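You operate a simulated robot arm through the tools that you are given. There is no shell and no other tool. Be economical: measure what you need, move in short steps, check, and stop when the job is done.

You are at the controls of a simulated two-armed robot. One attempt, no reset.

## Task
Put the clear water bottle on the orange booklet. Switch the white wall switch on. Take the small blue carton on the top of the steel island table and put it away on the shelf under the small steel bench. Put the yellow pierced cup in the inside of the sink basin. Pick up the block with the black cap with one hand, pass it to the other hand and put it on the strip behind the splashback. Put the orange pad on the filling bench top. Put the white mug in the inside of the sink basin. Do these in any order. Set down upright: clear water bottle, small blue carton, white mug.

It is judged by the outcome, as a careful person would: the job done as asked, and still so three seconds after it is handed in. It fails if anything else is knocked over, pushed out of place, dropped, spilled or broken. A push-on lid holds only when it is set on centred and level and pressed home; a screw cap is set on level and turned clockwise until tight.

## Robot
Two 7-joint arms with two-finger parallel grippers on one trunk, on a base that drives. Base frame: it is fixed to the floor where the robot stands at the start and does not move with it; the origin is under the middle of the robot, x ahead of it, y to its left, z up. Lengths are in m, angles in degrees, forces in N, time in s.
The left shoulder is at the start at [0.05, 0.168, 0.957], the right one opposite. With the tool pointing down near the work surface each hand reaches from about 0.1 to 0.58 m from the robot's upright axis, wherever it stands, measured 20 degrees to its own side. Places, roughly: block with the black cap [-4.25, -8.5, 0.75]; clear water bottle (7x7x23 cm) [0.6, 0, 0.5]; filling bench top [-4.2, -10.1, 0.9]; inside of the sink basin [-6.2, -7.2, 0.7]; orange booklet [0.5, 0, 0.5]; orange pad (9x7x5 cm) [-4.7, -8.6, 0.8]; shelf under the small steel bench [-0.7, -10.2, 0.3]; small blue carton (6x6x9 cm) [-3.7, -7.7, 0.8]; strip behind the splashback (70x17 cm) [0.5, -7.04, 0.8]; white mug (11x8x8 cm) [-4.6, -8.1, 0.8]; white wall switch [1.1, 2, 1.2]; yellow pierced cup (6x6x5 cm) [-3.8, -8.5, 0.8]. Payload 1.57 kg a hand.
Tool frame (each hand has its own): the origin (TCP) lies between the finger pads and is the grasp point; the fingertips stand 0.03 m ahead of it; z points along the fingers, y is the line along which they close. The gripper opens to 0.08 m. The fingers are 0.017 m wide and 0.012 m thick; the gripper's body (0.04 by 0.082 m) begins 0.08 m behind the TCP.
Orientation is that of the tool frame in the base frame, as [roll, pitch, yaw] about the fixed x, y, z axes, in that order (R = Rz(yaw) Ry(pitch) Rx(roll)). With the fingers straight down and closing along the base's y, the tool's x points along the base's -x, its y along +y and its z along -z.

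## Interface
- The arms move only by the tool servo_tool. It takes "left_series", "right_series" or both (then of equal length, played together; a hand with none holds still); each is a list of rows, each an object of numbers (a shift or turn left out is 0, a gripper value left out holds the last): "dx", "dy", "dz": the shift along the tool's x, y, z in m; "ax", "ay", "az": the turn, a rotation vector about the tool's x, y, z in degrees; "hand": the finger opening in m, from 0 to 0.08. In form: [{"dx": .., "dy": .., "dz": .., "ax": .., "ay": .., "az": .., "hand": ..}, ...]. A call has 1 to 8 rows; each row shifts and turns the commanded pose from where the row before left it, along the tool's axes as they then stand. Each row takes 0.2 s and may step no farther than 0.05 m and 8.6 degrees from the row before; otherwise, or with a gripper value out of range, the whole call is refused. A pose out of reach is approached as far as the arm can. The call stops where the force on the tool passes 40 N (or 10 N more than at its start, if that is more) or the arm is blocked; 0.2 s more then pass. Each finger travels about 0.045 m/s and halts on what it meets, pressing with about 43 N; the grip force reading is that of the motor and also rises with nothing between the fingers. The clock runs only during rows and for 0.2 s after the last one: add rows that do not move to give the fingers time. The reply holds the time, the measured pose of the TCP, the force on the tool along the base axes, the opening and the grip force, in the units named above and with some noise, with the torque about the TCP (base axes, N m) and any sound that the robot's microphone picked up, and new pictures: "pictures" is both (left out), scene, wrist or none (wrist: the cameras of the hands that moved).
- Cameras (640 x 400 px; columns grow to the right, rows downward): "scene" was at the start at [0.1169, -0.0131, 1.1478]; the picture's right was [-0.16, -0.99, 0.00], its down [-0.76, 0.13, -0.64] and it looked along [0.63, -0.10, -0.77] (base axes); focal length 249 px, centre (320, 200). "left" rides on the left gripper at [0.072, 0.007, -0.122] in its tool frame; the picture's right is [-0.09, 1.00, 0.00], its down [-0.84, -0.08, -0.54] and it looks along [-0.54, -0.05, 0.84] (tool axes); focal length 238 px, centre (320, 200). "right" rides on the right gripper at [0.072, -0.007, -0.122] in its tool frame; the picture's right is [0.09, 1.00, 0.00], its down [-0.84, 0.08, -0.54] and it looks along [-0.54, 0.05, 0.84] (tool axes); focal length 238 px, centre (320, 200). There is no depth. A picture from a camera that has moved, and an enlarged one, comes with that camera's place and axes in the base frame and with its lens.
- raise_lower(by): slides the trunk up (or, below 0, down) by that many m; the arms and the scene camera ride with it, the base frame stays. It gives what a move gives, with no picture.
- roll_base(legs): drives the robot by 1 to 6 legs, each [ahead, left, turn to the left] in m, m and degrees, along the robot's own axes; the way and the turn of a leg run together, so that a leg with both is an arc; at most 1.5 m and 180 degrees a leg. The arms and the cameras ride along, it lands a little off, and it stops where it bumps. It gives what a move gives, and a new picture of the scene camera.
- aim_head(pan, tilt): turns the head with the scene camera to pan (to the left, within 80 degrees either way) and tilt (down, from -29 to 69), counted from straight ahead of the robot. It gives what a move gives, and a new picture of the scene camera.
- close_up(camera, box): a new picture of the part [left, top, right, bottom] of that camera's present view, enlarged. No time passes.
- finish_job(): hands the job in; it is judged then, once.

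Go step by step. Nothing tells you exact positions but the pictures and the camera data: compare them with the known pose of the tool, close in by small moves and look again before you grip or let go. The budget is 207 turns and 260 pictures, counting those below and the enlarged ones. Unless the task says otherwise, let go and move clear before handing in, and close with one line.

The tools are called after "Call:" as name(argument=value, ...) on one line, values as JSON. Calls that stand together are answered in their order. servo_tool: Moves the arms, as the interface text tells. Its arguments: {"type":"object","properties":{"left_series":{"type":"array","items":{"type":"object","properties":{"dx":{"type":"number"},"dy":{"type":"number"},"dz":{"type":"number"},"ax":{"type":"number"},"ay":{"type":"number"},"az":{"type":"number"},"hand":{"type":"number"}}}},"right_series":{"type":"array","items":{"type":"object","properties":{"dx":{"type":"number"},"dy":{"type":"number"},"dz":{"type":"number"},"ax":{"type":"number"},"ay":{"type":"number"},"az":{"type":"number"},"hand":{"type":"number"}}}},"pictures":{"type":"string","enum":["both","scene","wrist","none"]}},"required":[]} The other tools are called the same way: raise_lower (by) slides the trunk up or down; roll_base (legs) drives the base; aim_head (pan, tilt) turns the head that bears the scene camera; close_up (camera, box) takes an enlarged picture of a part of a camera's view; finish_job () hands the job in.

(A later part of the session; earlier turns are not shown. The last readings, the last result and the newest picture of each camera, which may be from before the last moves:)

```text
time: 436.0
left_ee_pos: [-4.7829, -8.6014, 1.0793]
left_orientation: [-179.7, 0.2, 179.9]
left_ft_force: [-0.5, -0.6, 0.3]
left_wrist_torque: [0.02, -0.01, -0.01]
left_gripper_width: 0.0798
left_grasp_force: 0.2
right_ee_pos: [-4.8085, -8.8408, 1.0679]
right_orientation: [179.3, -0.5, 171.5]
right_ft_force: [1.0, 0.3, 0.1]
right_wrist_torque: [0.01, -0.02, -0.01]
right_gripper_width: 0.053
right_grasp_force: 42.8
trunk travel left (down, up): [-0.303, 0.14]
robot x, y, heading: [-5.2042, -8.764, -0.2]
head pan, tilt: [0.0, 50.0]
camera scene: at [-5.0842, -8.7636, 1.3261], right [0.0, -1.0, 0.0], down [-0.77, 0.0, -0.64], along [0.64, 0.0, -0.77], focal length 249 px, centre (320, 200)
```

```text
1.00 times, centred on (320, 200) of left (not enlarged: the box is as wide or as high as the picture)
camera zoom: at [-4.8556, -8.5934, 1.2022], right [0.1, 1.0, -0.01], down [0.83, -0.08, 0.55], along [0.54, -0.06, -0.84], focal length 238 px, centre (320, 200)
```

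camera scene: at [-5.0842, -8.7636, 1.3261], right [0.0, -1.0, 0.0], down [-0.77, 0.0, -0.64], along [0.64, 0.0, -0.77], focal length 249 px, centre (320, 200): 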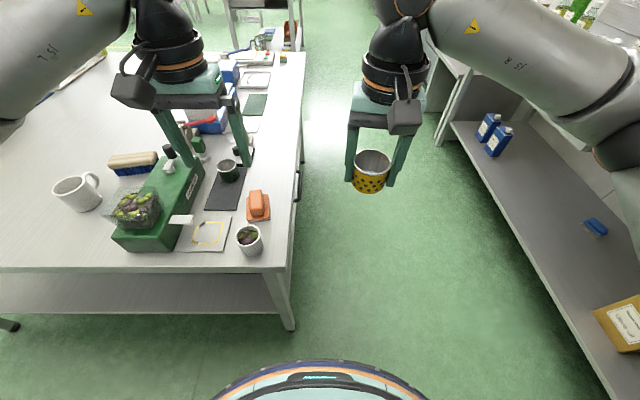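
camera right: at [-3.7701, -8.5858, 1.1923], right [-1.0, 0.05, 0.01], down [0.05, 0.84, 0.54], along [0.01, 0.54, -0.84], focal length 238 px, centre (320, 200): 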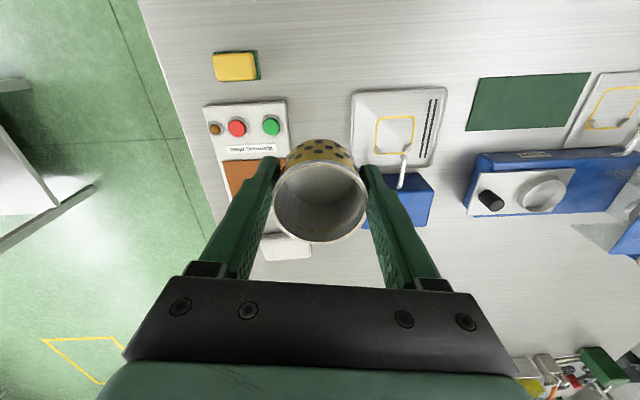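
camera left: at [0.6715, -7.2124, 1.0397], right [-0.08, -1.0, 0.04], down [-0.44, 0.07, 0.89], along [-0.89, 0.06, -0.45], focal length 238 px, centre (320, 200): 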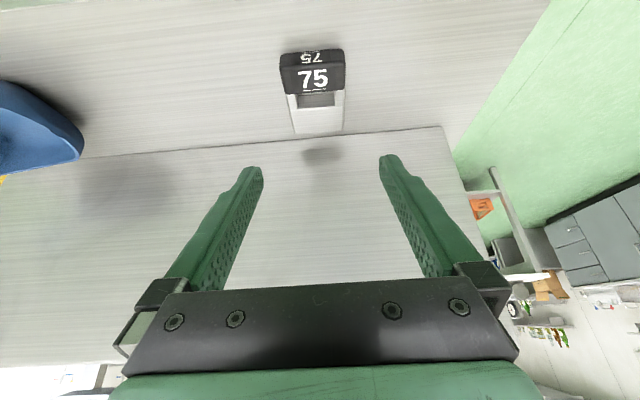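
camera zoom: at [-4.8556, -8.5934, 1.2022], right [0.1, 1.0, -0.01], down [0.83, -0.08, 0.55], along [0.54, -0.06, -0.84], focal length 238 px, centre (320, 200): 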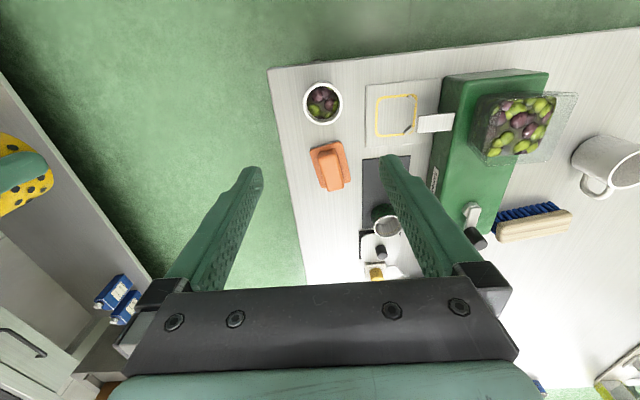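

The pad's handle is centred at [-4.677, -8.597, top 0.83], turned about 13°. I move the left hand above it.

Call:
servo_tool(left_series=[{"dx": -0.0355, "dy": 0.0015, "hand": 0.06}, {"dx": -0.0355, "dy": 0.0015}, {"dx": -0.035, "dy": 0.0015}, {"az": -6.5}, {"az": -6.5, "dz": 0.04}, {"dz": 0.045}, {"dz": 0.045}, {}])

```text
time: 437.8
left_ee_pos: [-4.6762, -8.596, 0.9483]
left_orientation: [-179.6, 0.1, -167.2]
left_ft_force: [-0.2, -0.4, 0.1]
left_wrist_torque: [-0.02, 0.0, 0.01]
left_gripper_width: 0.0603
left_grasp_force: 0.1
right_ee_pos: [-4.8086, -8.8393, 1.0661]
right_orientation: [179.2, -0.4, 171.5]
right_ft_force: [0.2, -0.5, -0.5]
right_wrist_torque: [-0.03, 0.0, 0.0]
right_gripper_width: 0.053
right_grasp_force: 43.1
trunk travel left (down, up): [-0.303, 0.14]
robot x, y, heading: [-5.2036, -8.7604, -0.0]
head pan, tilt: [0.0, 50.0]
camera scene: at [-5.0844, -8.7634, 1.3262], right [0.0, -1.0, 0.0], down [-0.77, 0.0, -0.64], along [0.64, 0.0, -0.77], focal length 249 px, centre (320, 200)
camera left: at [-4.7492, -8.6054, 1.0707], right [-0.13, 0.99, -0.01], down [0.83, 0.11, 0.54], along [0.54, 0.07, -0.84], focal length 238 px, centre (320, 200)
```

scene: 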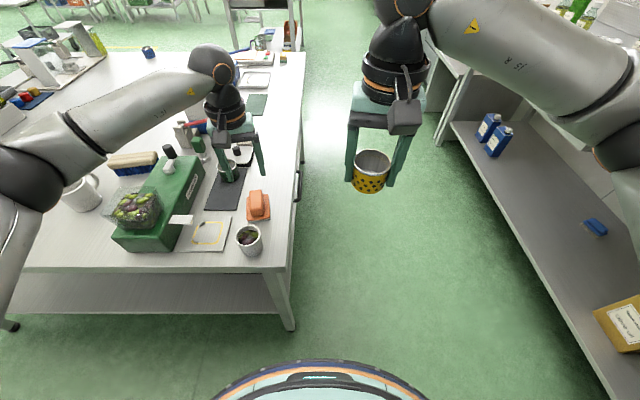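
left: 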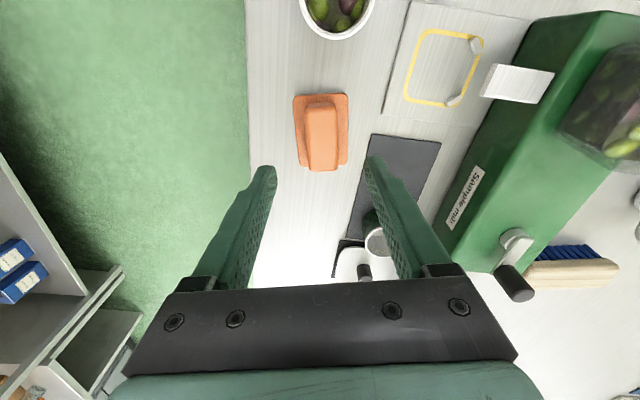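

Aligned with the handle. I descend and grip.

Call:
servo_tool(left_series=[{"dx": -0.004, "dz": 0.04}, {"dz": 0.04}, {"dz": 0.023}, {"dz": 0.008}, {}, {"hand": 0.0}, {}, {}])

```text
time: 439.6
left_ee_pos: [-4.6717, -8.5979, 0.8368]
left_orientation: [-179.6, 0.0, -167.2]
left_ft_force: [0.1, -0.4, 0.3]
left_wrist_torque: [-0.04, -0.01, 0.03]
left_gripper_width: 0.0332
left_grasp_force: 25.0
right_ee_pos: [-4.8089, -8.8395, 1.0666]
right_orientation: [179.3, -0.4, 171.5]
right_ft_force: [0.4, -0.1, -1.0]
right_wrist_torque: [0.01, 0.04, 0.0]
right_gripper_width: 0.0528
right_grasp_force: 43.3
trunk travel left (down, up): [-0.303, 0.14]
robot x, y, heading: [-5.198, -8.7624, -0.1]
head pan, tilt: [0.0, 50.0]
camera scene: at [-5.0843, -8.7633, 1.3261], right [0.0, -1.0, 0.0], down [-0.77, 0.0, -0.64], along [0.64, 0.0, -0.77], focal length 249 px, centre (320, 200)
camera left: at [-4.7449, -8.6058, 0.9598], right [-0.13, 0.99, -0.01], down [0.83, 0.11, 0.54], along [0.54, 0.07, -0.84], focal length 238 px, centre (320, 200)
```

scene: 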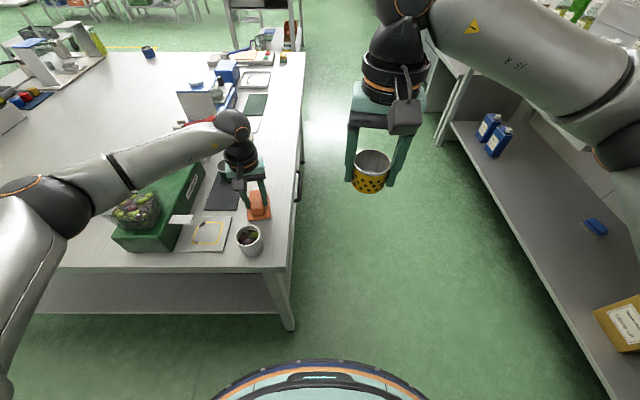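
left: 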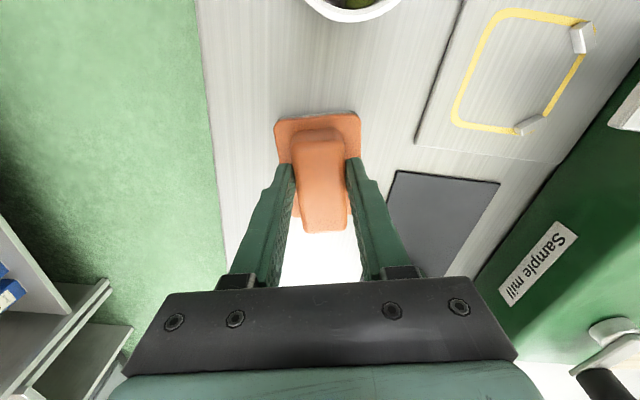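

Gripped. I lift the pad clear.

Call:
servo_tool(left_series=[{}, {"dz": -0.04}, {"dz": -0.045}, {"dz": -0.045}, {"dz": -0.045}, {"dz": -0.045}, {"dz": -0.02, "dx": 0.03}, {"dx": 0.045}])

```text
time: 441.4
left_ee_pos: [-4.748, -8.6131, 1.0765]
left_orientation: [-179.6, 0.1, -167.2]
left_ft_force: [-0.8, -0.9, -1.3]
left_wrist_torque: [0.01, 0.0, -0.01]
left_gripper_width: 0.0329
left_grasp_force: 40.9
right_ee_pos: [-4.8099, -8.8405, 1.0675]
right_orientation: [179.2, -0.4, 171.4]
right_ft_force: [-0.3, -0.4, -0.4]
right_wrist_torque: [0.0, 0.03, 0.02]
right_gripper_width: 0.0529
right_grasp_force: 42.5
trunk travel left (down, up): [-0.303, 0.14]
robot x, y, heading: [-5.2014, -8.7655, 0.0]
head pan, tilt: [0.0, 50.0]
camera scene: at [-5.0846, -8.7632, 1.3262], right [0.0, -1.0, 0.0], down [-0.77, 0.0, -0.64], along [0.64, 0.0, -0.77], focal length 249 px, centre (320, 200)
camera left: at [-4.8202, -8.6218, 1.2006], right [-0.13, 0.99, -0.01], down [0.83, 0.11, 0.54], along [0.54, 0.07, -0.84], focal length 238 px, centre (320, 200)
```

scene: 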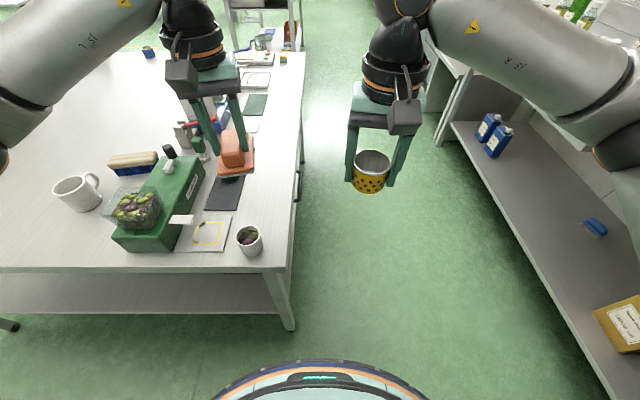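
left: 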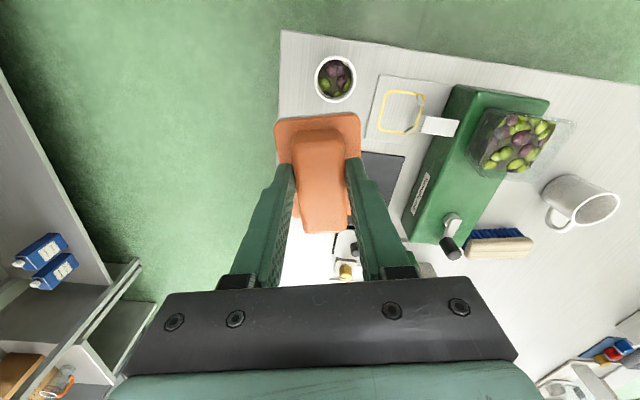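

I carry the pad and cup into the aisle and turn to face the filling bench.

Call:
roll_base(legs=[[0, -0.36, 0], [0.75, 0, 0], [0, 0, -90]])

Call:
aim_head(pan=0, tilt=35)

```text
time: 452.6
left_ee_pos: [-4.3095, -9.5764, 1.0769]
left_orientation: [-179.7, 0.0, 102.8]
left_ft_force: [-0.3, 0.2, 0.6]
left_wrist_torque: [0.02, 0.0, -0.01]
left_gripper_width: 0.0328
left_grasp_force: 40.8
right_ee_pos: [-4.5348, -9.5149, 1.0678]
right_orientation: [179.2, -0.3, 81.6]
right_ft_force: [0.1, -0.3, -0.7]
right_wrist_torque: [0.01, -0.02, 0.02]
right_gripper_width: 0.0527
right_grasp_force: 42.9
trunk travel left (down, up): [-0.303, 0.14]
robot x, y, heading: [-4.458, -9.1215, -90.0]
head pan, tilt: [0.0, 50.0]
camera scene: at [-4.4573, -9.2387, 1.3261], right [-1.0, 0.0, 0.0], down [0.0, 0.77, -0.64], along [0.0, -0.64, -0.77], focal length 249 px, centre (320, 200)
```

scene: 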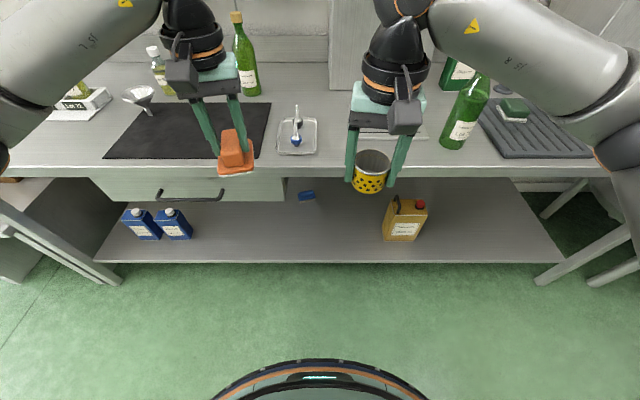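

```text
time: 453.3
left_ee_pos: [-4.3086, -9.5772, 1.0778]
left_orientation: [-179.6, 0.2, 102.8]
left_ft_force: [0.6, 0.2, -0.3]
left_wrist_torque: [0.03, 0.02, 0.02]
left_gripper_width: 0.033
left_grasp_force: 41.2
right_ee_pos: [-4.5364, -9.516, 1.0666]
right_orientation: [179.4, -0.5, 81.6]
right_ft_force: [-0.5, -0.2, -1.5]
right_wrist_torque: [0.01, -0.03, 0.02]
right_gripper_width: 0.0524
right_grasp_force: 43.0
trunk travel left (down, up): [-0.303, 0.14]
robot x, y, heading: [-4.4602, -9.1212, -90.0]
head pan, tilt: [0.0, 35.0]
camera scene: at [-4.4573, -9.2497, 1.3478], right [-1.0, 0.0, 0.0], down [0.0, 0.57, -0.82], along [0.0, -0.82, -0.57], focal length 249 px, centre (320, 200)
```

scene: 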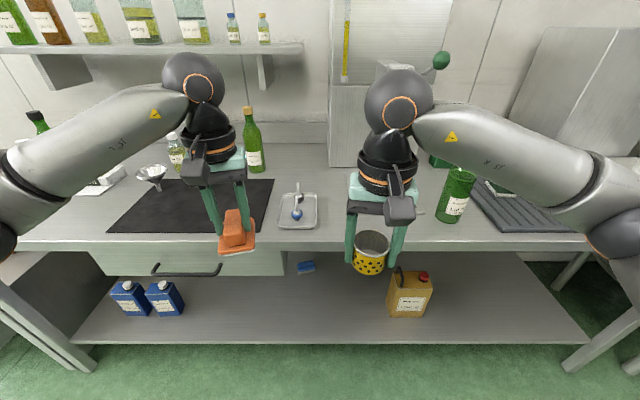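

The bench top has a free patch at about [-4.60,-9.82] between the small tray and the green bottle. I pull the cup back and shift the base to reach it.

Call:
servo_tool(right_series=[{"dx": 0.04}, {"dx": 0.04}, {"dx": 0.02}], pictures="none")

Call:
roll_base(legs=[[0.12, -0.28, 0]])

```text
time: 454.1
left_ee_pos: [-4.3089, -9.5774, 1.0772]
left_orientation: [-179.5, 0.2, 102.9]
left_ft_force: [0.0, -0.1, -0.7]
left_wrist_torque: [0.02, 0.04, 0.02]
left_gripper_width: 0.0329
left_grasp_force: 40.6
right_ee_pos: [-4.5212, -9.417, 1.0682]
right_orientation: [179.3, -0.3, 81.5]
right_ft_force: [0.1, 0.4, -0.3]
right_wrist_torque: [-0.04, 0.0, 0.0]
right_gripper_width: 0.0526
right_grasp_force: 43.0
trunk travel left (down, up): [-0.303, 0.14]
robot x, y, heading: [-4.4533, -9.1226, -89.7]
head pan, tilt: [0.0, 35.0]
```

```text
time: 457.1
left_ee_pos: [-4.5857, -9.6973, 1.0773]
left_orientation: [-179.5, 0.1, 102.6]
left_ft_force: [-0.5, -0.2, -0.4]
left_wrist_torque: [0.02, 0.01, 0.02]
left_gripper_width: 0.0328
left_grasp_force: 41.2
right_ee_pos: [-4.7981, -9.5372, 1.0679]
right_orientation: [179.3, -0.3, 81.4]
right_ft_force: [0.1, -0.1, -1.0]
right_wrist_torque: [-0.04, 0.01, -0.02]
right_gripper_width: 0.0525
right_grasp_force: 42.9
trunk travel left (down, up): [-0.303, 0.14]
robot x, y, heading: [-4.7316, -9.2395, -90.4]
head pan, tilt: [0.0, 35.0]
camera scene: at [-4.7333, -9.3706, 1.3478], right [-1.0, 0.0, 0.0], down [0.0, 0.57, -0.82], along [0.0, -0.82, -0.57], focal length 249 px, centre (320, 200)
```

scene: 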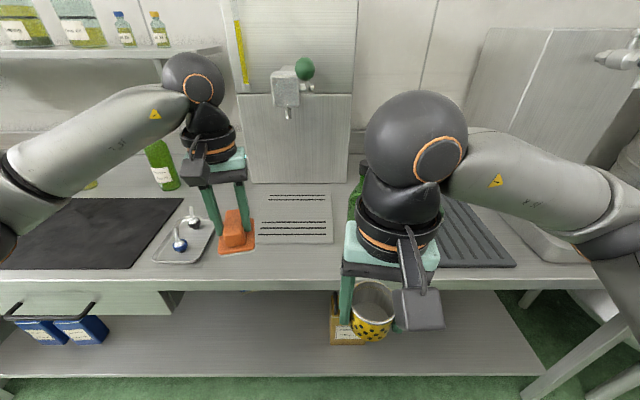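

There's a perforated drip plate under the spout; I check the gap between it and the small tray.

Call:
close_up(camera="scene", box=[130, 170, 350, 300])

Call:
close_up(camera="left", box=[0, 0, 640, 400])

```text
2.91 times, centred on (240, 235) of scene
camera zoom: at [-4.7333, -9.3706, 1.3478], right [-1.0, 0.0, 0.0], down [0.0, 0.57, -0.82], along [0.0, -0.82, -0.57], focal length 725 px, centre (553, 98)
```

zoom: 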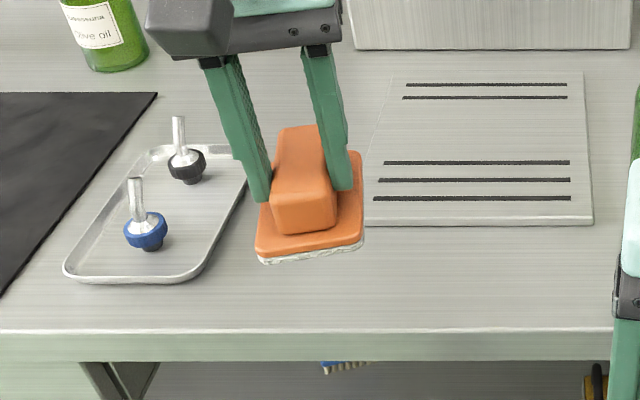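

```text
1.00 times, centred on (320, 200) of left (not enlarged: the box is as wide or as high as the picture)
camera zoom: at [-4.5949, -9.626, 1.2001], right [0.99, 0.13, -0.01], down [0.11, -0.83, 0.54], along [0.06, -0.54, -0.84], focal length 238 px, centre (320, 200)
```

zoom: 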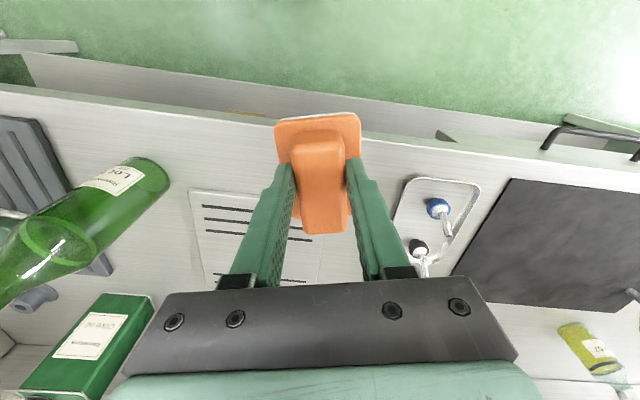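

There is a clear spot at [-4.52,-9.80]. I square the pad, move above it and lower most of the way.

Call:
servo_tool(left_series=[{"az": 6.3}, {"az": 6.3}, {"dx": -0.0335, "dy": 0.022}, {"dx": -0.0335, "dy": 0.022}, {"dx": -0.0335, "dy": 0.022}, {"dz": 0.04}, {"dz": 0.045}, {}])

```text
time: 458.9
left_ee_pos: [-4.5231, -9.7991, 0.9931]
left_orientation: [-179.7, 0.2, 90.0]
left_ft_force: [-0.1, 0.5, -1.2]
left_wrist_torque: [0.01, 0.02, 0.0]
left_gripper_width: 0.0327
left_grasp_force: 41.1
right_ee_pos: [-4.7971, -9.5366, 1.0671]
right_orientation: [179.3, -0.4, 81.3]
right_ft_force: [-0.4, -1.2, -0.6]
right_wrist_torque: [0.0, -0.01, -0.01]
right_gripper_width: 0.0526
right_grasp_force: 42.7
trunk travel left (down, up): [-0.303, 0.14]
robot x, y, heading: [-4.7335, -9.2415, -90.2]
head pan, tilt: [0.0, 35.0]
camera scene: at [-4.7332, -9.3704, 1.3479], right [-1.0, 0.0, 0.0], down [0.0, 0.57, -0.82], along [0.0, -0.82, -0.57], focal length 249 px, centre (320, 200)
camera left: at [-4.5157, -9.7273, 1.1164], right [1.0, -0.09, -0.01], down [-0.07, -0.83, 0.55], along [-0.05, -0.54, -0.84], focal length 238 px, centre (320, 200)
```

scene: 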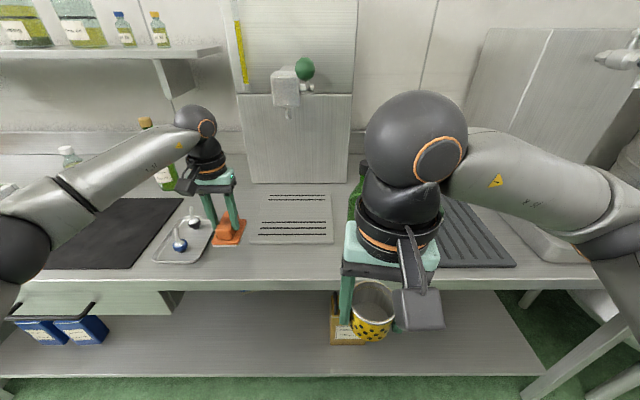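
left: 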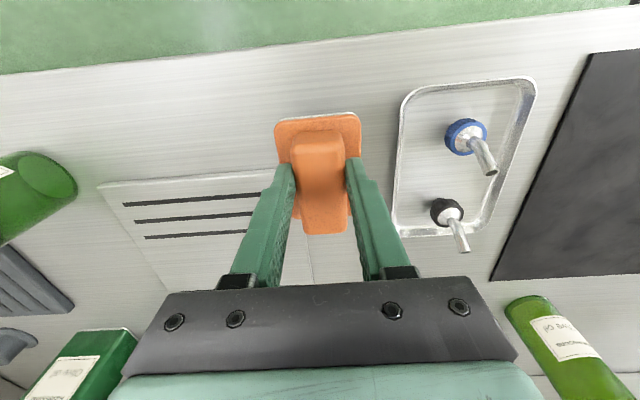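

The pad is above the clear spot. I lower to contact.

Call:
servo_tool(left_series=[{"dz": 0.02}, {"dz": 0.01}, {"dz": 0.006}, {"dz": 0.006}, {"dz": 0.006}, {"dz": 0.006}, {"dz": 0.006}, {"dz": 0.006}])

```text
time: 460.8
left_ee_pos: [-4.5201, -9.7997, 0.9336]
left_orientation: [-179.6, 1.1, 90.2]
left_ft_force: [5.9, -0.8, 35.5]
left_wrist_torque: [-0.09, -0.31, 0.0]
left_gripper_width: 0.0338
left_grasp_force: 41.3
right_ee_pos: [-4.7998, -9.5338, 1.0701]
right_orientation: [179.4, -0.2, 81.4]
right_ft_force: [-0.3, -0.1, 0.0]
right_wrist_torque: [-0.02, 0.03, 0.01]
right_gripper_width: 0.0522
right_grasp_force: 43.2
trunk travel left (down, up): [-0.303, 0.14]
robot x, y, heading: [-4.7311, -9.243, -90.2]
head pan, tilt: [0.0, 35.0]
camera scene: at [-4.7337, -9.367, 1.349], right [-1.0, 0.0, 0.0], down [0.0, 0.57, -0.82], along [0.0, -0.82, -0.57], focal length 249 px, centre (320, 200)
camera left: at [-4.5133, -9.7253, 1.0552], right [1.0, -0.09, -0.01], down [-0.07, -0.83, 0.56], along [-0.05, -0.56, -0.83], focal length 238 px, centre (320, 200)
```

scene: 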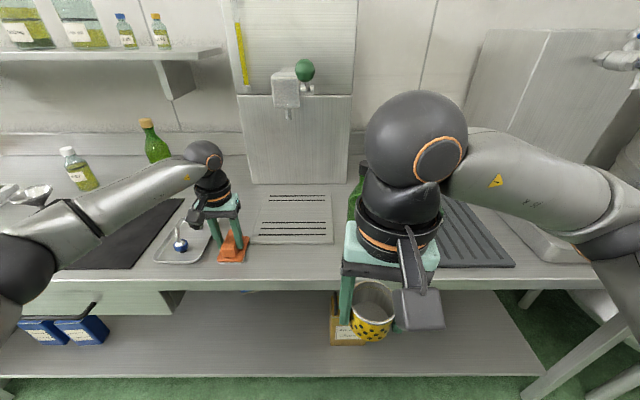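
left: 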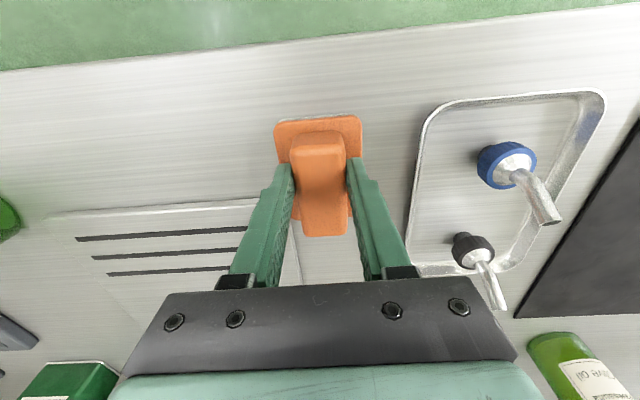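

Firm contact. I relieve, open and lift away.

Call:
servo_tool(left_series=[{"dz": -0.004}, {"hand": 0.056}, {}, {}, {"dz": -0.045}, {"dz": -0.045}, {"dz": -0.045}, {"dz": -0.03, "dx": 0.03}])

```text
time: 462.6
left_ee_pos: [-4.5208, -9.7689, 1.0953]
left_orientation: [-179.6, 0.2, 90.1]
left_ft_force: [0.3, 1.1, 0.5]
left_wrist_torque: [0.02, -0.01, 0.05]
left_gripper_width: 0.0563
left_grasp_force: 0.0
right_ee_pos: [-4.7978, -9.5358, 1.0694]
right_orientation: [179.3, -0.5, 81.3]
right_ft_force: [-0.2, 0.6, -1.0]
right_wrist_torque: [-0.01, -0.01, 0.0]
right_gripper_width: 0.052
right_grasp_force: 43.6
trunk travel left (down, up): [-0.303, 0.14]
robot x, y, heading: [-4.7321, -9.2418, -90.2]
head pan, tilt: [0.0, 35.0]
camera scene: at [-4.733, -9.3699, 1.3479], right [-1.0, 0.0, 0.0], down [0.0, 0.57, -0.82], along [0.0, -0.82, -0.57], focal length 249 px, centre (320, 200)
camera left: at [-4.5137, -9.697, 1.2184], right [1.0, -0.09, -0.01], down [-0.07, -0.83, 0.55], along [-0.06, -0.54, -0.84], focal length 238 px, centre (320, 200)
```

scene: 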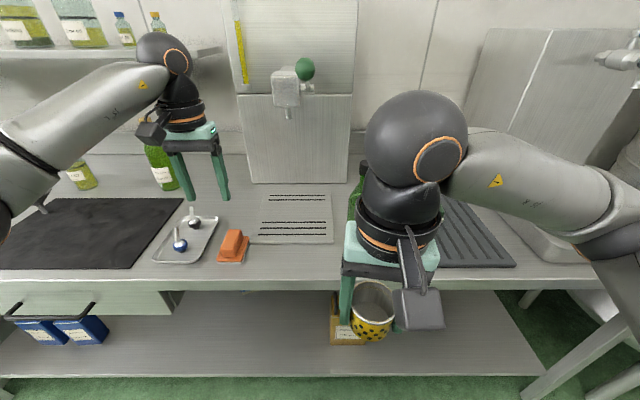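
left: 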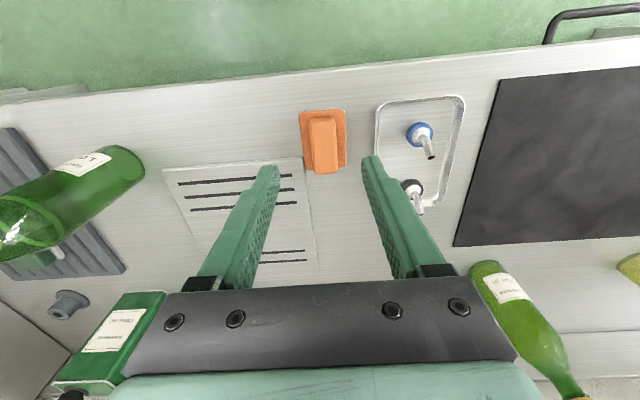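

The pad rests on the bench. Next the mug: I return to the island's west side.

Call:
servo_tool(left_series=[{"dx": 0.045}, {"dx": 0.045}, {"dx": 0.03}], pictures="none")

Call:
roll_base(legs=[[-0.13, 0, 0], [0, 0, 90], [-0.52, 0, 0], [0, 0.8, 0]])

Call:
aim_head(pan=10, tilt=50)

```text
time: 463.4
left_ee_pos: [-4.5206, -9.6485, 1.0954]
left_orientation: [-179.6, 0.2, 90.0]
left_ft_force: [0.0, -0.2, -0.9]
left_wrist_torque: [-0.04, 0.0, 0.02]
left_gripper_width: 0.056
left_grasp_force: 0.0
right_ee_pos: [-4.7975, -9.5363, 1.0678]
right_orientation: [179.2, -0.4, 81.4]
right_ft_force: [-0.7, -0.4, -1.4]
right_wrist_torque: [-0.03, -0.01, 0.04]
right_gripper_width: 0.0527
right_grasp_force: 43.3
trunk travel left (down, up): [-0.303, 0.14]
robot x, y, heading: [-4.7351, -9.243, -90.0]
head pan, tilt: [0.0, 35.0]
```

```text
time: 478.2
left_ee_pos: [-4.8481, -8.0991, 1.0962]
left_orientation: [-179.7, 0.2, 179.8]
left_ft_force: [0.1, 0.4, 0.4]
left_wrist_torque: [0.02, -0.01, 0.03]
left_gripper_width: 0.0561
left_grasp_force: 0.0
right_ee_pos: [-4.9638, -8.3754, 1.0668]
right_orientation: [179.3, -0.4, 171.0]
right_ft_force: [-1.1, 0.3, -0.6]
right_wrist_torque: [-0.01, 0.02, -0.04]
right_gripper_width: 0.0523
right_grasp_force: 43.2
trunk travel left (down, up): [-0.303, 0.14]
robot x, y, heading: [-5.2574, -8.308, -0.5]
head pan, tilt: [0.0, 35.0]
camera scene: at [-5.129, -8.3115, 1.3479], right [-0.01, -1.0, 0.0], down [-0.57, 0.01, -0.82], along [0.82, -0.01, -0.57], focal length 249 px, centre (320, 200)
```

scene: 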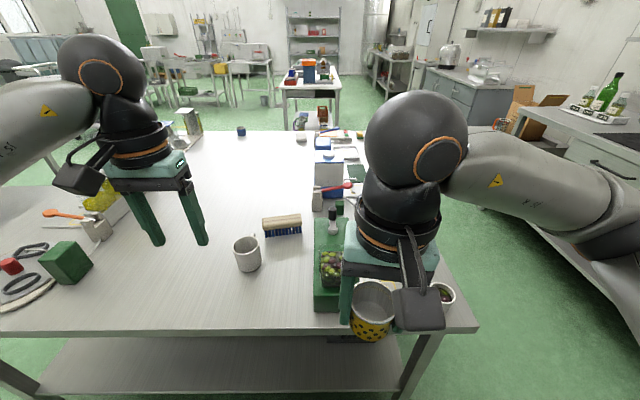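

```text
time: 479.0
left_ee_pos: [-4.8486, -8.098, 1.0951]
left_orientation: [-179.7, 0.3, 179.7]
left_ft_force: [1.1, -0.2, -1.0]
left_wrist_torque: [0.01, -0.03, 0.0]
left_gripper_width: 0.0564
left_grasp_force: 0.0
right_ee_pos: [-4.9638, -8.3762, 1.0683]
right_orientation: [179.3, -0.5, 171.1]
right_ft_force: [0.9, 0.3, -1.2]
right_wrist_torque: [0.02, 0.01, 0.02]
right_gripper_width: 0.0523
right_grasp_force: 42.9
trunk travel left (down, up): [-0.303, 0.14]
robot x, y, heading: [-5.2583, -8.3088, -0.9]
head pan, tilt: [10.0, 50.0]
camera scene: at [-5.1411, -8.2981, 1.3262], right [0.16, -0.99, 0.0], down [-0.76, -0.13, -0.64], along [0.63, 0.11, -0.77], focal length 249 px, centre (320, 200)
```

scene: 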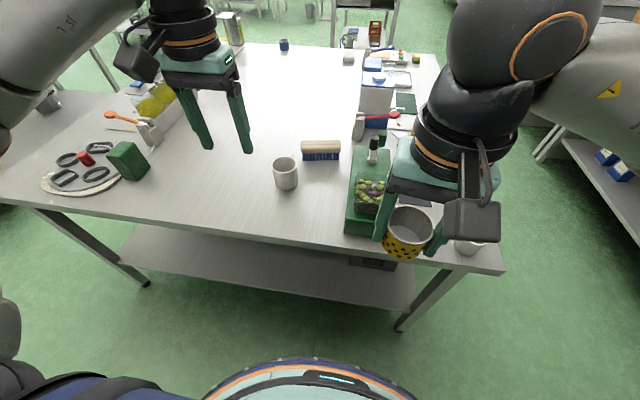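

The mug (about 8 cm wide) needs a rim grip. I zoom in to locate its rim and handle.

Call:
close_up(camera="scene", box=[240, 110, 360, 210])

Call:
close_up(camera="left", box=[160, 0, 480, 200])

```text
4.00 times, centred on (300, 160) of scene
camera zoom: at [-5.1411, -8.2981, 1.3262], right [0.16, -0.99, 0.0], down [-0.76, -0.13, -0.64], along [0.63, 0.11, -0.77], focal length 997 px, centre (400, 360)
```

zoom: 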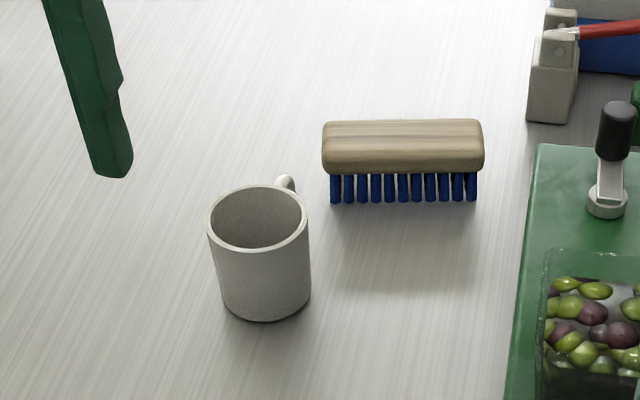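

```text
2.00 times, centred on (320, 100) of left
camera zoom: at [-4.922, -8.0916, 1.2187], right [0.1, 1.0, -0.01], down [0.83, -0.08, 0.55], along [0.54, -0.06, -0.84], focal length 477 px, centre (320, 400)
```

zoom: 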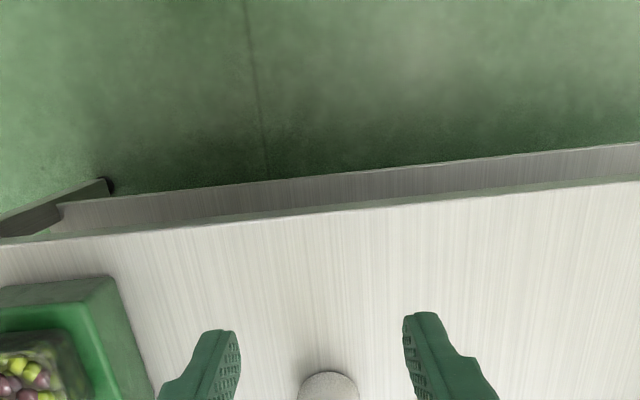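

The mug's centre is at about [-4.650,-8.113], rim z≈0.86, diameter ~7.2 cm, handle on the far side. I'll grip the wall on its right side. I drive 7 cm closer and position the hand.

Call:
roll_base(legs=[[0.07, 0, 0.9]])

Call:
servo_tool(left_series=[{"dx": -0.033, "dy": -0.0122}, {"dx": -0.033, "dy": -0.0122}, {"dx": -0.033, "dy": -0.0122}, {"dx": -0.03, "dy": -0.0122}, {"dz": 0.045, "hand": 0.05}, {"dz": 0.045}, {}])

```text
time: 480.0
left_ee_pos: [-4.7831, -8.0946, 1.0954]
left_orientation: [-179.7, 0.2, -179.5]
left_ft_force: [0.7, 0.3, -0.1]
left_wrist_torque: [0.01, 0.02, 0.02]
left_gripper_width: 0.0561
left_grasp_force: 0.1
right_ee_pos: [-4.8922, -8.3722, 1.0675]
right_orientation: [179.3, -0.4, 171.8]
right_ft_force: [1.2, -0.4, -1.4]
right_wrist_torque: [0.02, 0.05, 0.01]
right_gripper_width: 0.0522
right_grasp_force: 43.0
trunk travel left (down, up): [-0.303, 0.14]
robot x, y, heading: [-5.1878, -8.3097, 0.1]
head pan, tilt: [10.0, 50.0]
camera scene: at [-5.0703, -8.2965, 1.326], right [0.18, -0.98, 0.0], down [-0.75, -0.14, -0.64], along [0.63, 0.11, -0.77], focal length 249 px, centre (320, 200)
```

scene: 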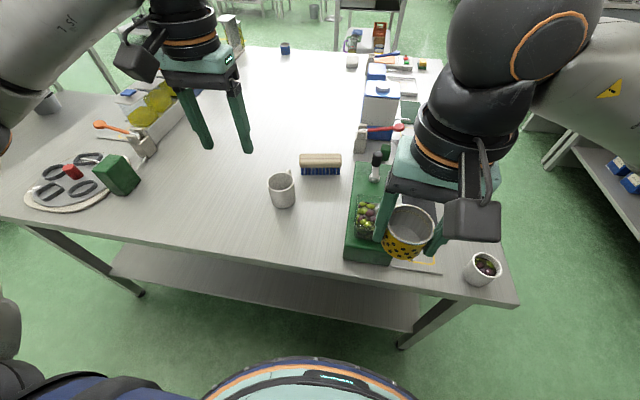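

```text
time: 481.6
left_ee_pos: [-4.6521, -8.14, 1.006]
left_orientation: [-179.7, 0.2, -179.6]
left_ft_force: [0.0, -0.1, -0.1]
left_wrist_torque: [0.0, 0.01, 0.02]
left_gripper_width: 0.0499
left_grasp_force: 0.1
right_ee_pos: [-4.8923, -8.3716, 1.0679]
right_orientation: [179.3, -0.5, 171.9]
right_ft_force: [-0.4, 0.2, -1.3]
right_wrist_torque: [-0.03, 0.01, -0.01]
right_gripper_width: 0.0522
right_grasp_force: 42.9
trunk travel left (down, up): [-0.303, 0.14]
robot x, y, heading: [-5.1862, -8.3079, 0.2]
head pan, tilt: [10.0, 50.0]
camera scene: at [-5.0712, -8.2966, 1.3262], right [0.18, -0.98, 0.0], down [-0.75, -0.14, -0.64], along [0.63, 0.11, -0.77], focal length 249 px, centre (320, 200)
camera left: at [-4.7255, -8.1344, 1.1287], right [0.08, 1.0, -0.01], down [0.84, -0.07, 0.55], along [0.54, -0.05, -0.84], focal length 238 px, centre (320, 200)
```

scene: 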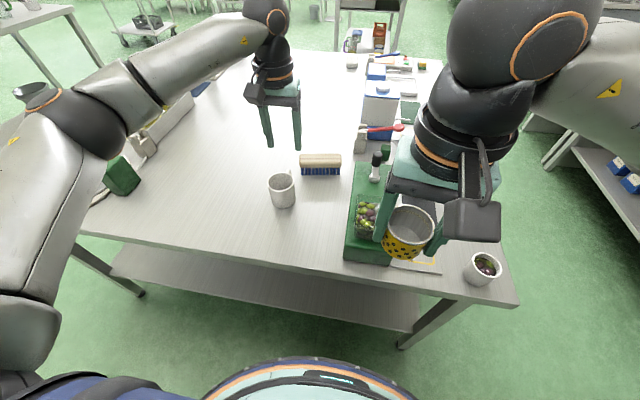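
left: 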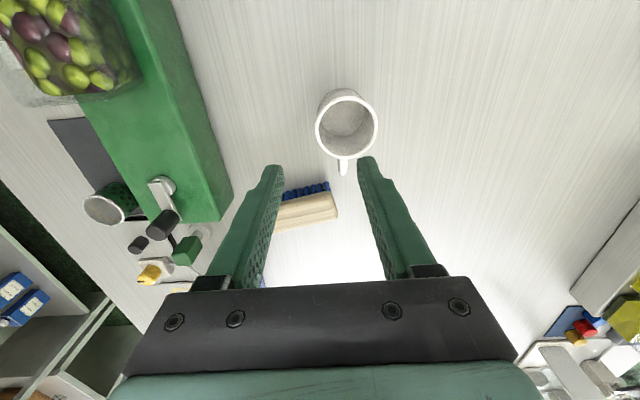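

The rim is centred at [-4.648,-8.112]. I correct slightly and descend with one finger inside the mug.

Call:
servo_tool(left_series=[{"dx": -0.004, "dy": -0.0055, "dz": 0.03}, {"dz": 0.045}, {"dz": 0.045}, {"dz": 0.024}, {}])

```text
time: 482.8
left_ee_pos: [-4.649, -8.1488, 0.861]
left_orientation: [-179.7, 0.2, -179.5]
left_ft_force: [0.5, -0.3, -0.1]
left_wrist_torque: [0.0, 0.03, -0.02]
left_gripper_width: 0.0498
left_grasp_force: 0.0
right_ee_pos: [-4.8917, -8.3709, 1.0673]
right_orientation: [179.3, -0.5, 171.9]
right_ft_force: [0.7, -0.3, -0.2]
right_wrist_torque: [0.02, 0.01, -0.03]
right_gripper_width: 0.0522
right_grasp_force: 42.6
trunk travel left (down, up): [-0.303, 0.14]
robot x, y, heading: [-5.1864, -8.311, 0.2]
head pan, tilt: [10.0, 50.0]
camera scene: at [-5.0712, -8.2966, 1.3261], right [0.18, -0.98, 0.0], down [-0.75, -0.14, -0.64], along [0.63, 0.11, -0.77], focal length 249 px, centre (320, 200)
camera left: at [-4.7222, -8.1424, 0.9848], right [0.08, 1.0, -0.01], down [0.84, -0.07, 0.55], along [0.54, -0.05, -0.84], focal length 238 px, centre (320, 200)
```

scene: 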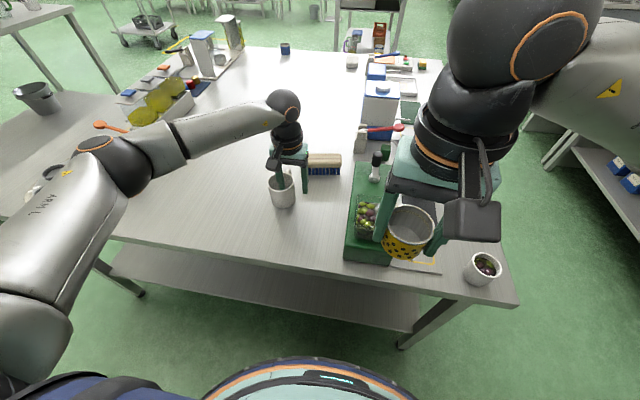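
left: 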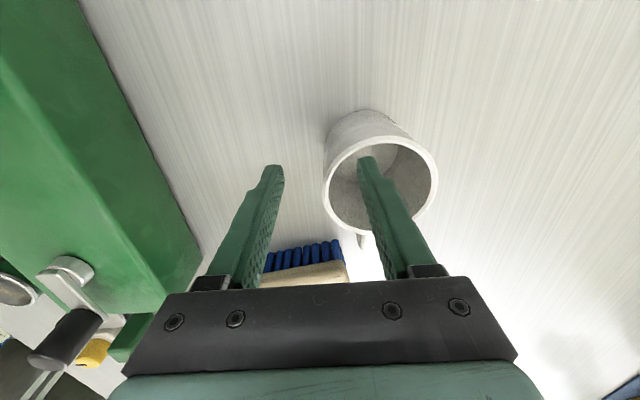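

One finger is inside the mug, one outside. I close and lift.

Call:
servo_tool(left_series=[{"hand": 0.0}, {}, {}, {}, {"dz": -0.03}, {"dz": -0.04}, {"dz": -0.045}, {"dz": -0.045}])

```text
time: 484.6
left_ee_pos: [-4.6484, -8.1442, 1.0239]
left_orientation: [-179.6, 0.2, -179.5]
left_ft_force: [0.8, 0.1, -1.2]
left_wrist_torque: [-0.07, 0.02, 0.04]
left_gripper_width: 0.0033
left_grasp_force: 23.9
right_ee_pos: [-4.8919, -8.3712, 1.0677]
right_orientation: [179.3, -0.3, 172.0]
right_ft_force: [0.6, 0.2, -1.0]
right_wrist_torque: [-0.03, -0.02, 0.03]
right_gripper_width: 0.0522
right_grasp_force: 43.2
trunk travel left (down, up): [-0.303, 0.14]
robot x, y, heading: [-5.1905, -8.3098, 0.6]
head pan, tilt: [10.0, 50.0]
camera scene: at [-5.0712, -8.2967, 1.3261], right [0.18, -0.98, 0.0], down [-0.75, -0.14, -0.64], along [0.63, 0.12, -0.77], focal length 249 px, centre (320, 200)
camera left: at [-4.7212, -8.1376, 1.147], right [0.08, 1.0, -0.01], down [0.84, -0.07, 0.54], along [0.54, -0.05, -0.84], focal length 238 px, centre (320, 200)
```

scene: 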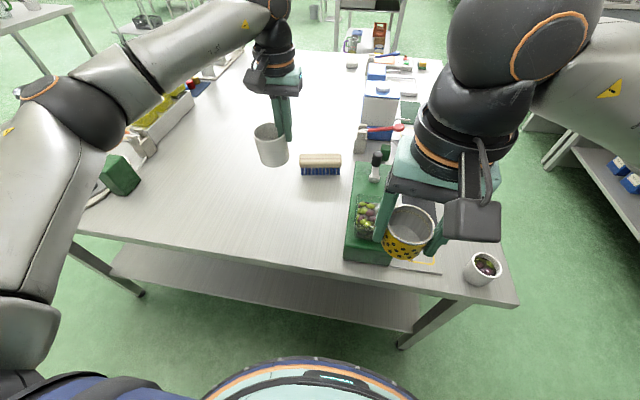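
left: 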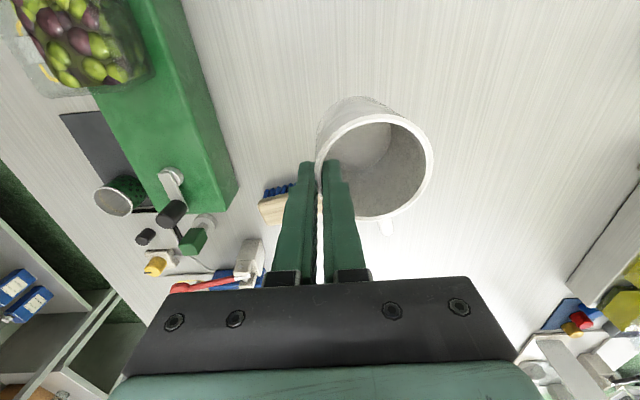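

The mug is held by its rim. I pull it in, raise the trunk, and slide north toward the sink's latitude before turning west.

Call:
servo_tool(left_series=[{"dx": 0.04}, {"dx": 0.04}, {"dx": 0.04}, {"dx": 0.03}], pictures="none")

Call:
raise_lower(by=0.1)

Call:
roll_base(legs=[[-0.06, 0.6, 0]])

Call:
aim_head(pan=78, tilt=25)

```text
time: 485.6
left_ee_pos: [-4.798, -8.1488, 1.0221]
left_orientation: [-179.6, 0.1, -179.4]
left_ft_force: [0.1, -0.2, -2.3]
left_wrist_torque: [-0.07, -0.01, 0.01]
left_gripper_width: 0.0033
left_grasp_force: 23.9
right_ee_pos: [-4.893, -8.3714, 1.0676]
right_orientation: [179.3, -0.4, 171.9]
right_ft_force: [-0.5, 0.6, -0.8]
right_wrist_torque: [0.01, -0.02, 0.01]
right_gripper_width: 0.0523
right_grasp_force: 42.3
trunk travel left (down, up): [-0.303, 0.14]
robot x, y, heading: [-5.1843, -8.3103, 0.3]
head pan, tilt: [10.0, 50.0]
```

```text
time: 486.9
left_ee_pos: [-4.7971, -8.1491, 1.123]
left_orientation: [-179.7, 0.2, -179.5]
left_ft_force: [0.1, 0.5, -1.5]
left_wrist_torque: [-0.05, 0.01, 0.02]
left_gripper_width: 0.003
left_grasp_force: 23.7
right_ee_pos: [-4.8927, -8.3721, 1.1669]
right_orientation: [179.3, -0.4, 171.9]
right_ft_force: [-0.6, 0.2, -1.1]
right_wrist_torque: [0.01, 0.04, 0.01]
right_gripper_width: 0.0521
right_grasp_force: 42.7
trunk travel left (down, up): [-0.403, 0.04]
robot x, y, heading: [-5.1858, -8.3106, 0.3]
head pan, tilt: [10.0, 50.0]
```

```text
time: 492.6
left_ee_pos: [-4.8693, -7.5487, 1.1225]
left_orientation: [-179.7, 0.2, -178.4]
left_ft_force: [0.1, -0.7, -1.0]
left_wrist_torque: [-0.09, -0.02, -0.01]
left_gripper_width: 0.0028
left_grasp_force: 24.2
right_ee_pos: [-4.9606, -7.7721, 1.1678]
right_orientation: [179.4, -0.4, 173.0]
right_ft_force: [0.1, -0.2, -1.3]
right_wrist_torque: [0.01, 0.03, 0.0]
right_gripper_width: 0.0526
right_grasp_force: 43.0
trunk travel left (down, up): [-0.403, 0.04]
robot x, y, heading: [-5.2589, -7.7166, 1.2]
head pan, tilt: [10.0, 50.0]
camera scene: at [-5.1405, -7.701, 1.4261], right [0.2, -0.98, 0.0], down [-0.75, -0.15, -0.64], along [0.63, 0.13, -0.77], focal length 249 px, centre (320, 200)
```

scene: 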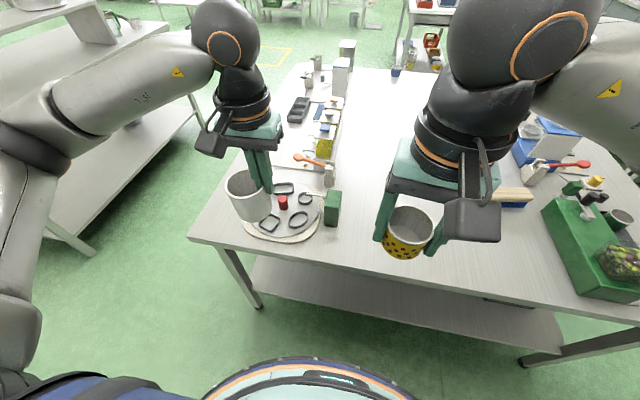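

```text
time: 494.0
left_ee_pos: [-4.8695, -7.5482, 1.124]
left_orientation: [-179.6, 0.3, -178.4]
left_ft_force: [0.3, 0.3, -1.7]
left_wrist_torque: [-0.05, 0.01, 0.02]
left_gripper_width: 0.0025
left_grasp_force: 24.0
right_ee_pos: [-4.9617, -7.7719, 1.1686]
right_orientation: [179.3, -0.4, 173.1]
right_ft_force: [-0.4, 0.0, -0.3]
right_wrist_torque: [0.0, 0.0, -0.03]
right_gripper_width: 0.0523
right_grasp_force: 43.4
trunk travel left (down, up): [-0.403, 0.04]
robot x, y, heading: [-5.2565, -7.7138, 1.4]
head pan, tilt: [78.0, 25.0]
camera scene: at [-5.199, -7.6258, 1.4636], right [0.98, -0.18, 0.0], down [-0.08, -0.42, -0.91], along [0.17, 0.89, -0.42], focal length 249 px, centre (320, 200)
```

scene: 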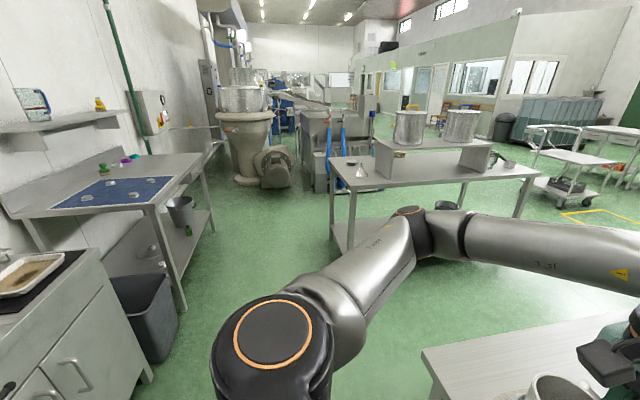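

I turn left in steps to face west and look at the sink counter.

Call:
roll_base(legs=[[0, 0, 90]])

Call:
aim_head(pan=70, tilt=35)

```text
time: 498.3
left_ee_pos: [-5.4339, -7.3326, 1.123]
left_orientation: [-179.7, 0.2, -87.2]
left_ft_force: [-0.3, -0.3, -1.8]
left_wrist_torque: [-0.02, -0.04, -0.04]
left_gripper_width: 0.0019
left_grasp_force: 23.9
right_ee_pos: [-5.2078, -7.42, 1.1684]
right_orientation: [179.3, -0.4, -95.9]
right_ft_force: [0.5, -0.7, -0.9]
right_wrist_torque: [-0.02, 0.02, -0.04]
right_gripper_width: 0.052
right_grasp_force: 43.6
trunk travel left (down, up): [-0.403, 0.04]
robot x, y, heading: [-5.2566, -7.7168, 92.3]
head pan, tilt: [78.0, 25.0]
camera scene: at [-5.349, -7.6622, 1.4636], right [0.16, 0.99, 0.0], down [0.42, -0.07, -0.91], along [-0.89, 0.15, -0.42], focal length 249 px, centre (320, 200)
```

scene: 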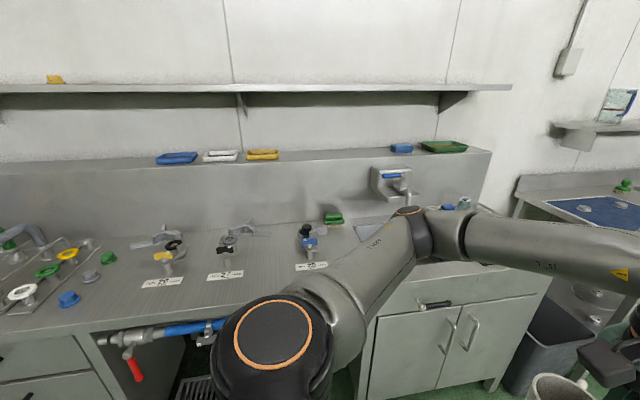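

```text
time: 499.0
left_ee_pos: [-5.4348, -7.3324, 1.1225]
left_orientation: [-179.7, 0.2, -87.3]
left_ft_force: [0.4, 0.0, -1.8]
left_wrist_torque: [0.0, -0.06, 0.0]
left_gripper_width: 0.0023
left_grasp_force: 23.4
right_ee_pos: [-5.2082, -7.4187, 1.1681]
right_orientation: [179.3, -0.5, -95.9]
right_ft_force: [-0.6, 0.9, -0.4]
right_wrist_torque: [-0.04, -0.01, 0.01]
right_gripper_width: 0.0523
right_grasp_force: 43.2
trunk travel left (down, up): [-0.403, 0.04]
robot x, y, heading: [-5.2586, -7.7185, 92.3]
head pan, tilt: [70.0, 35.0]
camera scene: at [-5.342, -7.6509, 1.4479], right [0.3, 0.95, 0.0], down [0.55, -0.17, -0.82], along [-0.78, 0.25, -0.57], focal length 249 px, centre (320, 200)
```

scene: 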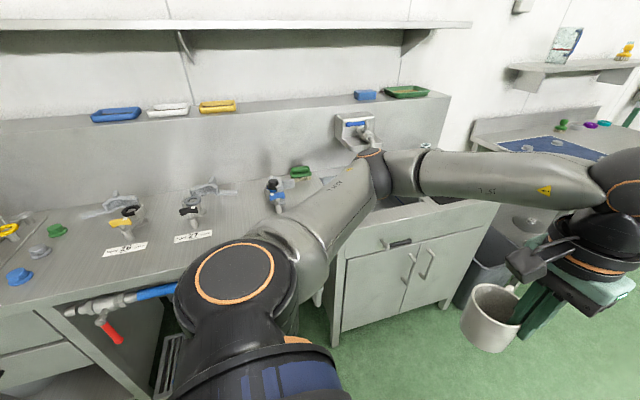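

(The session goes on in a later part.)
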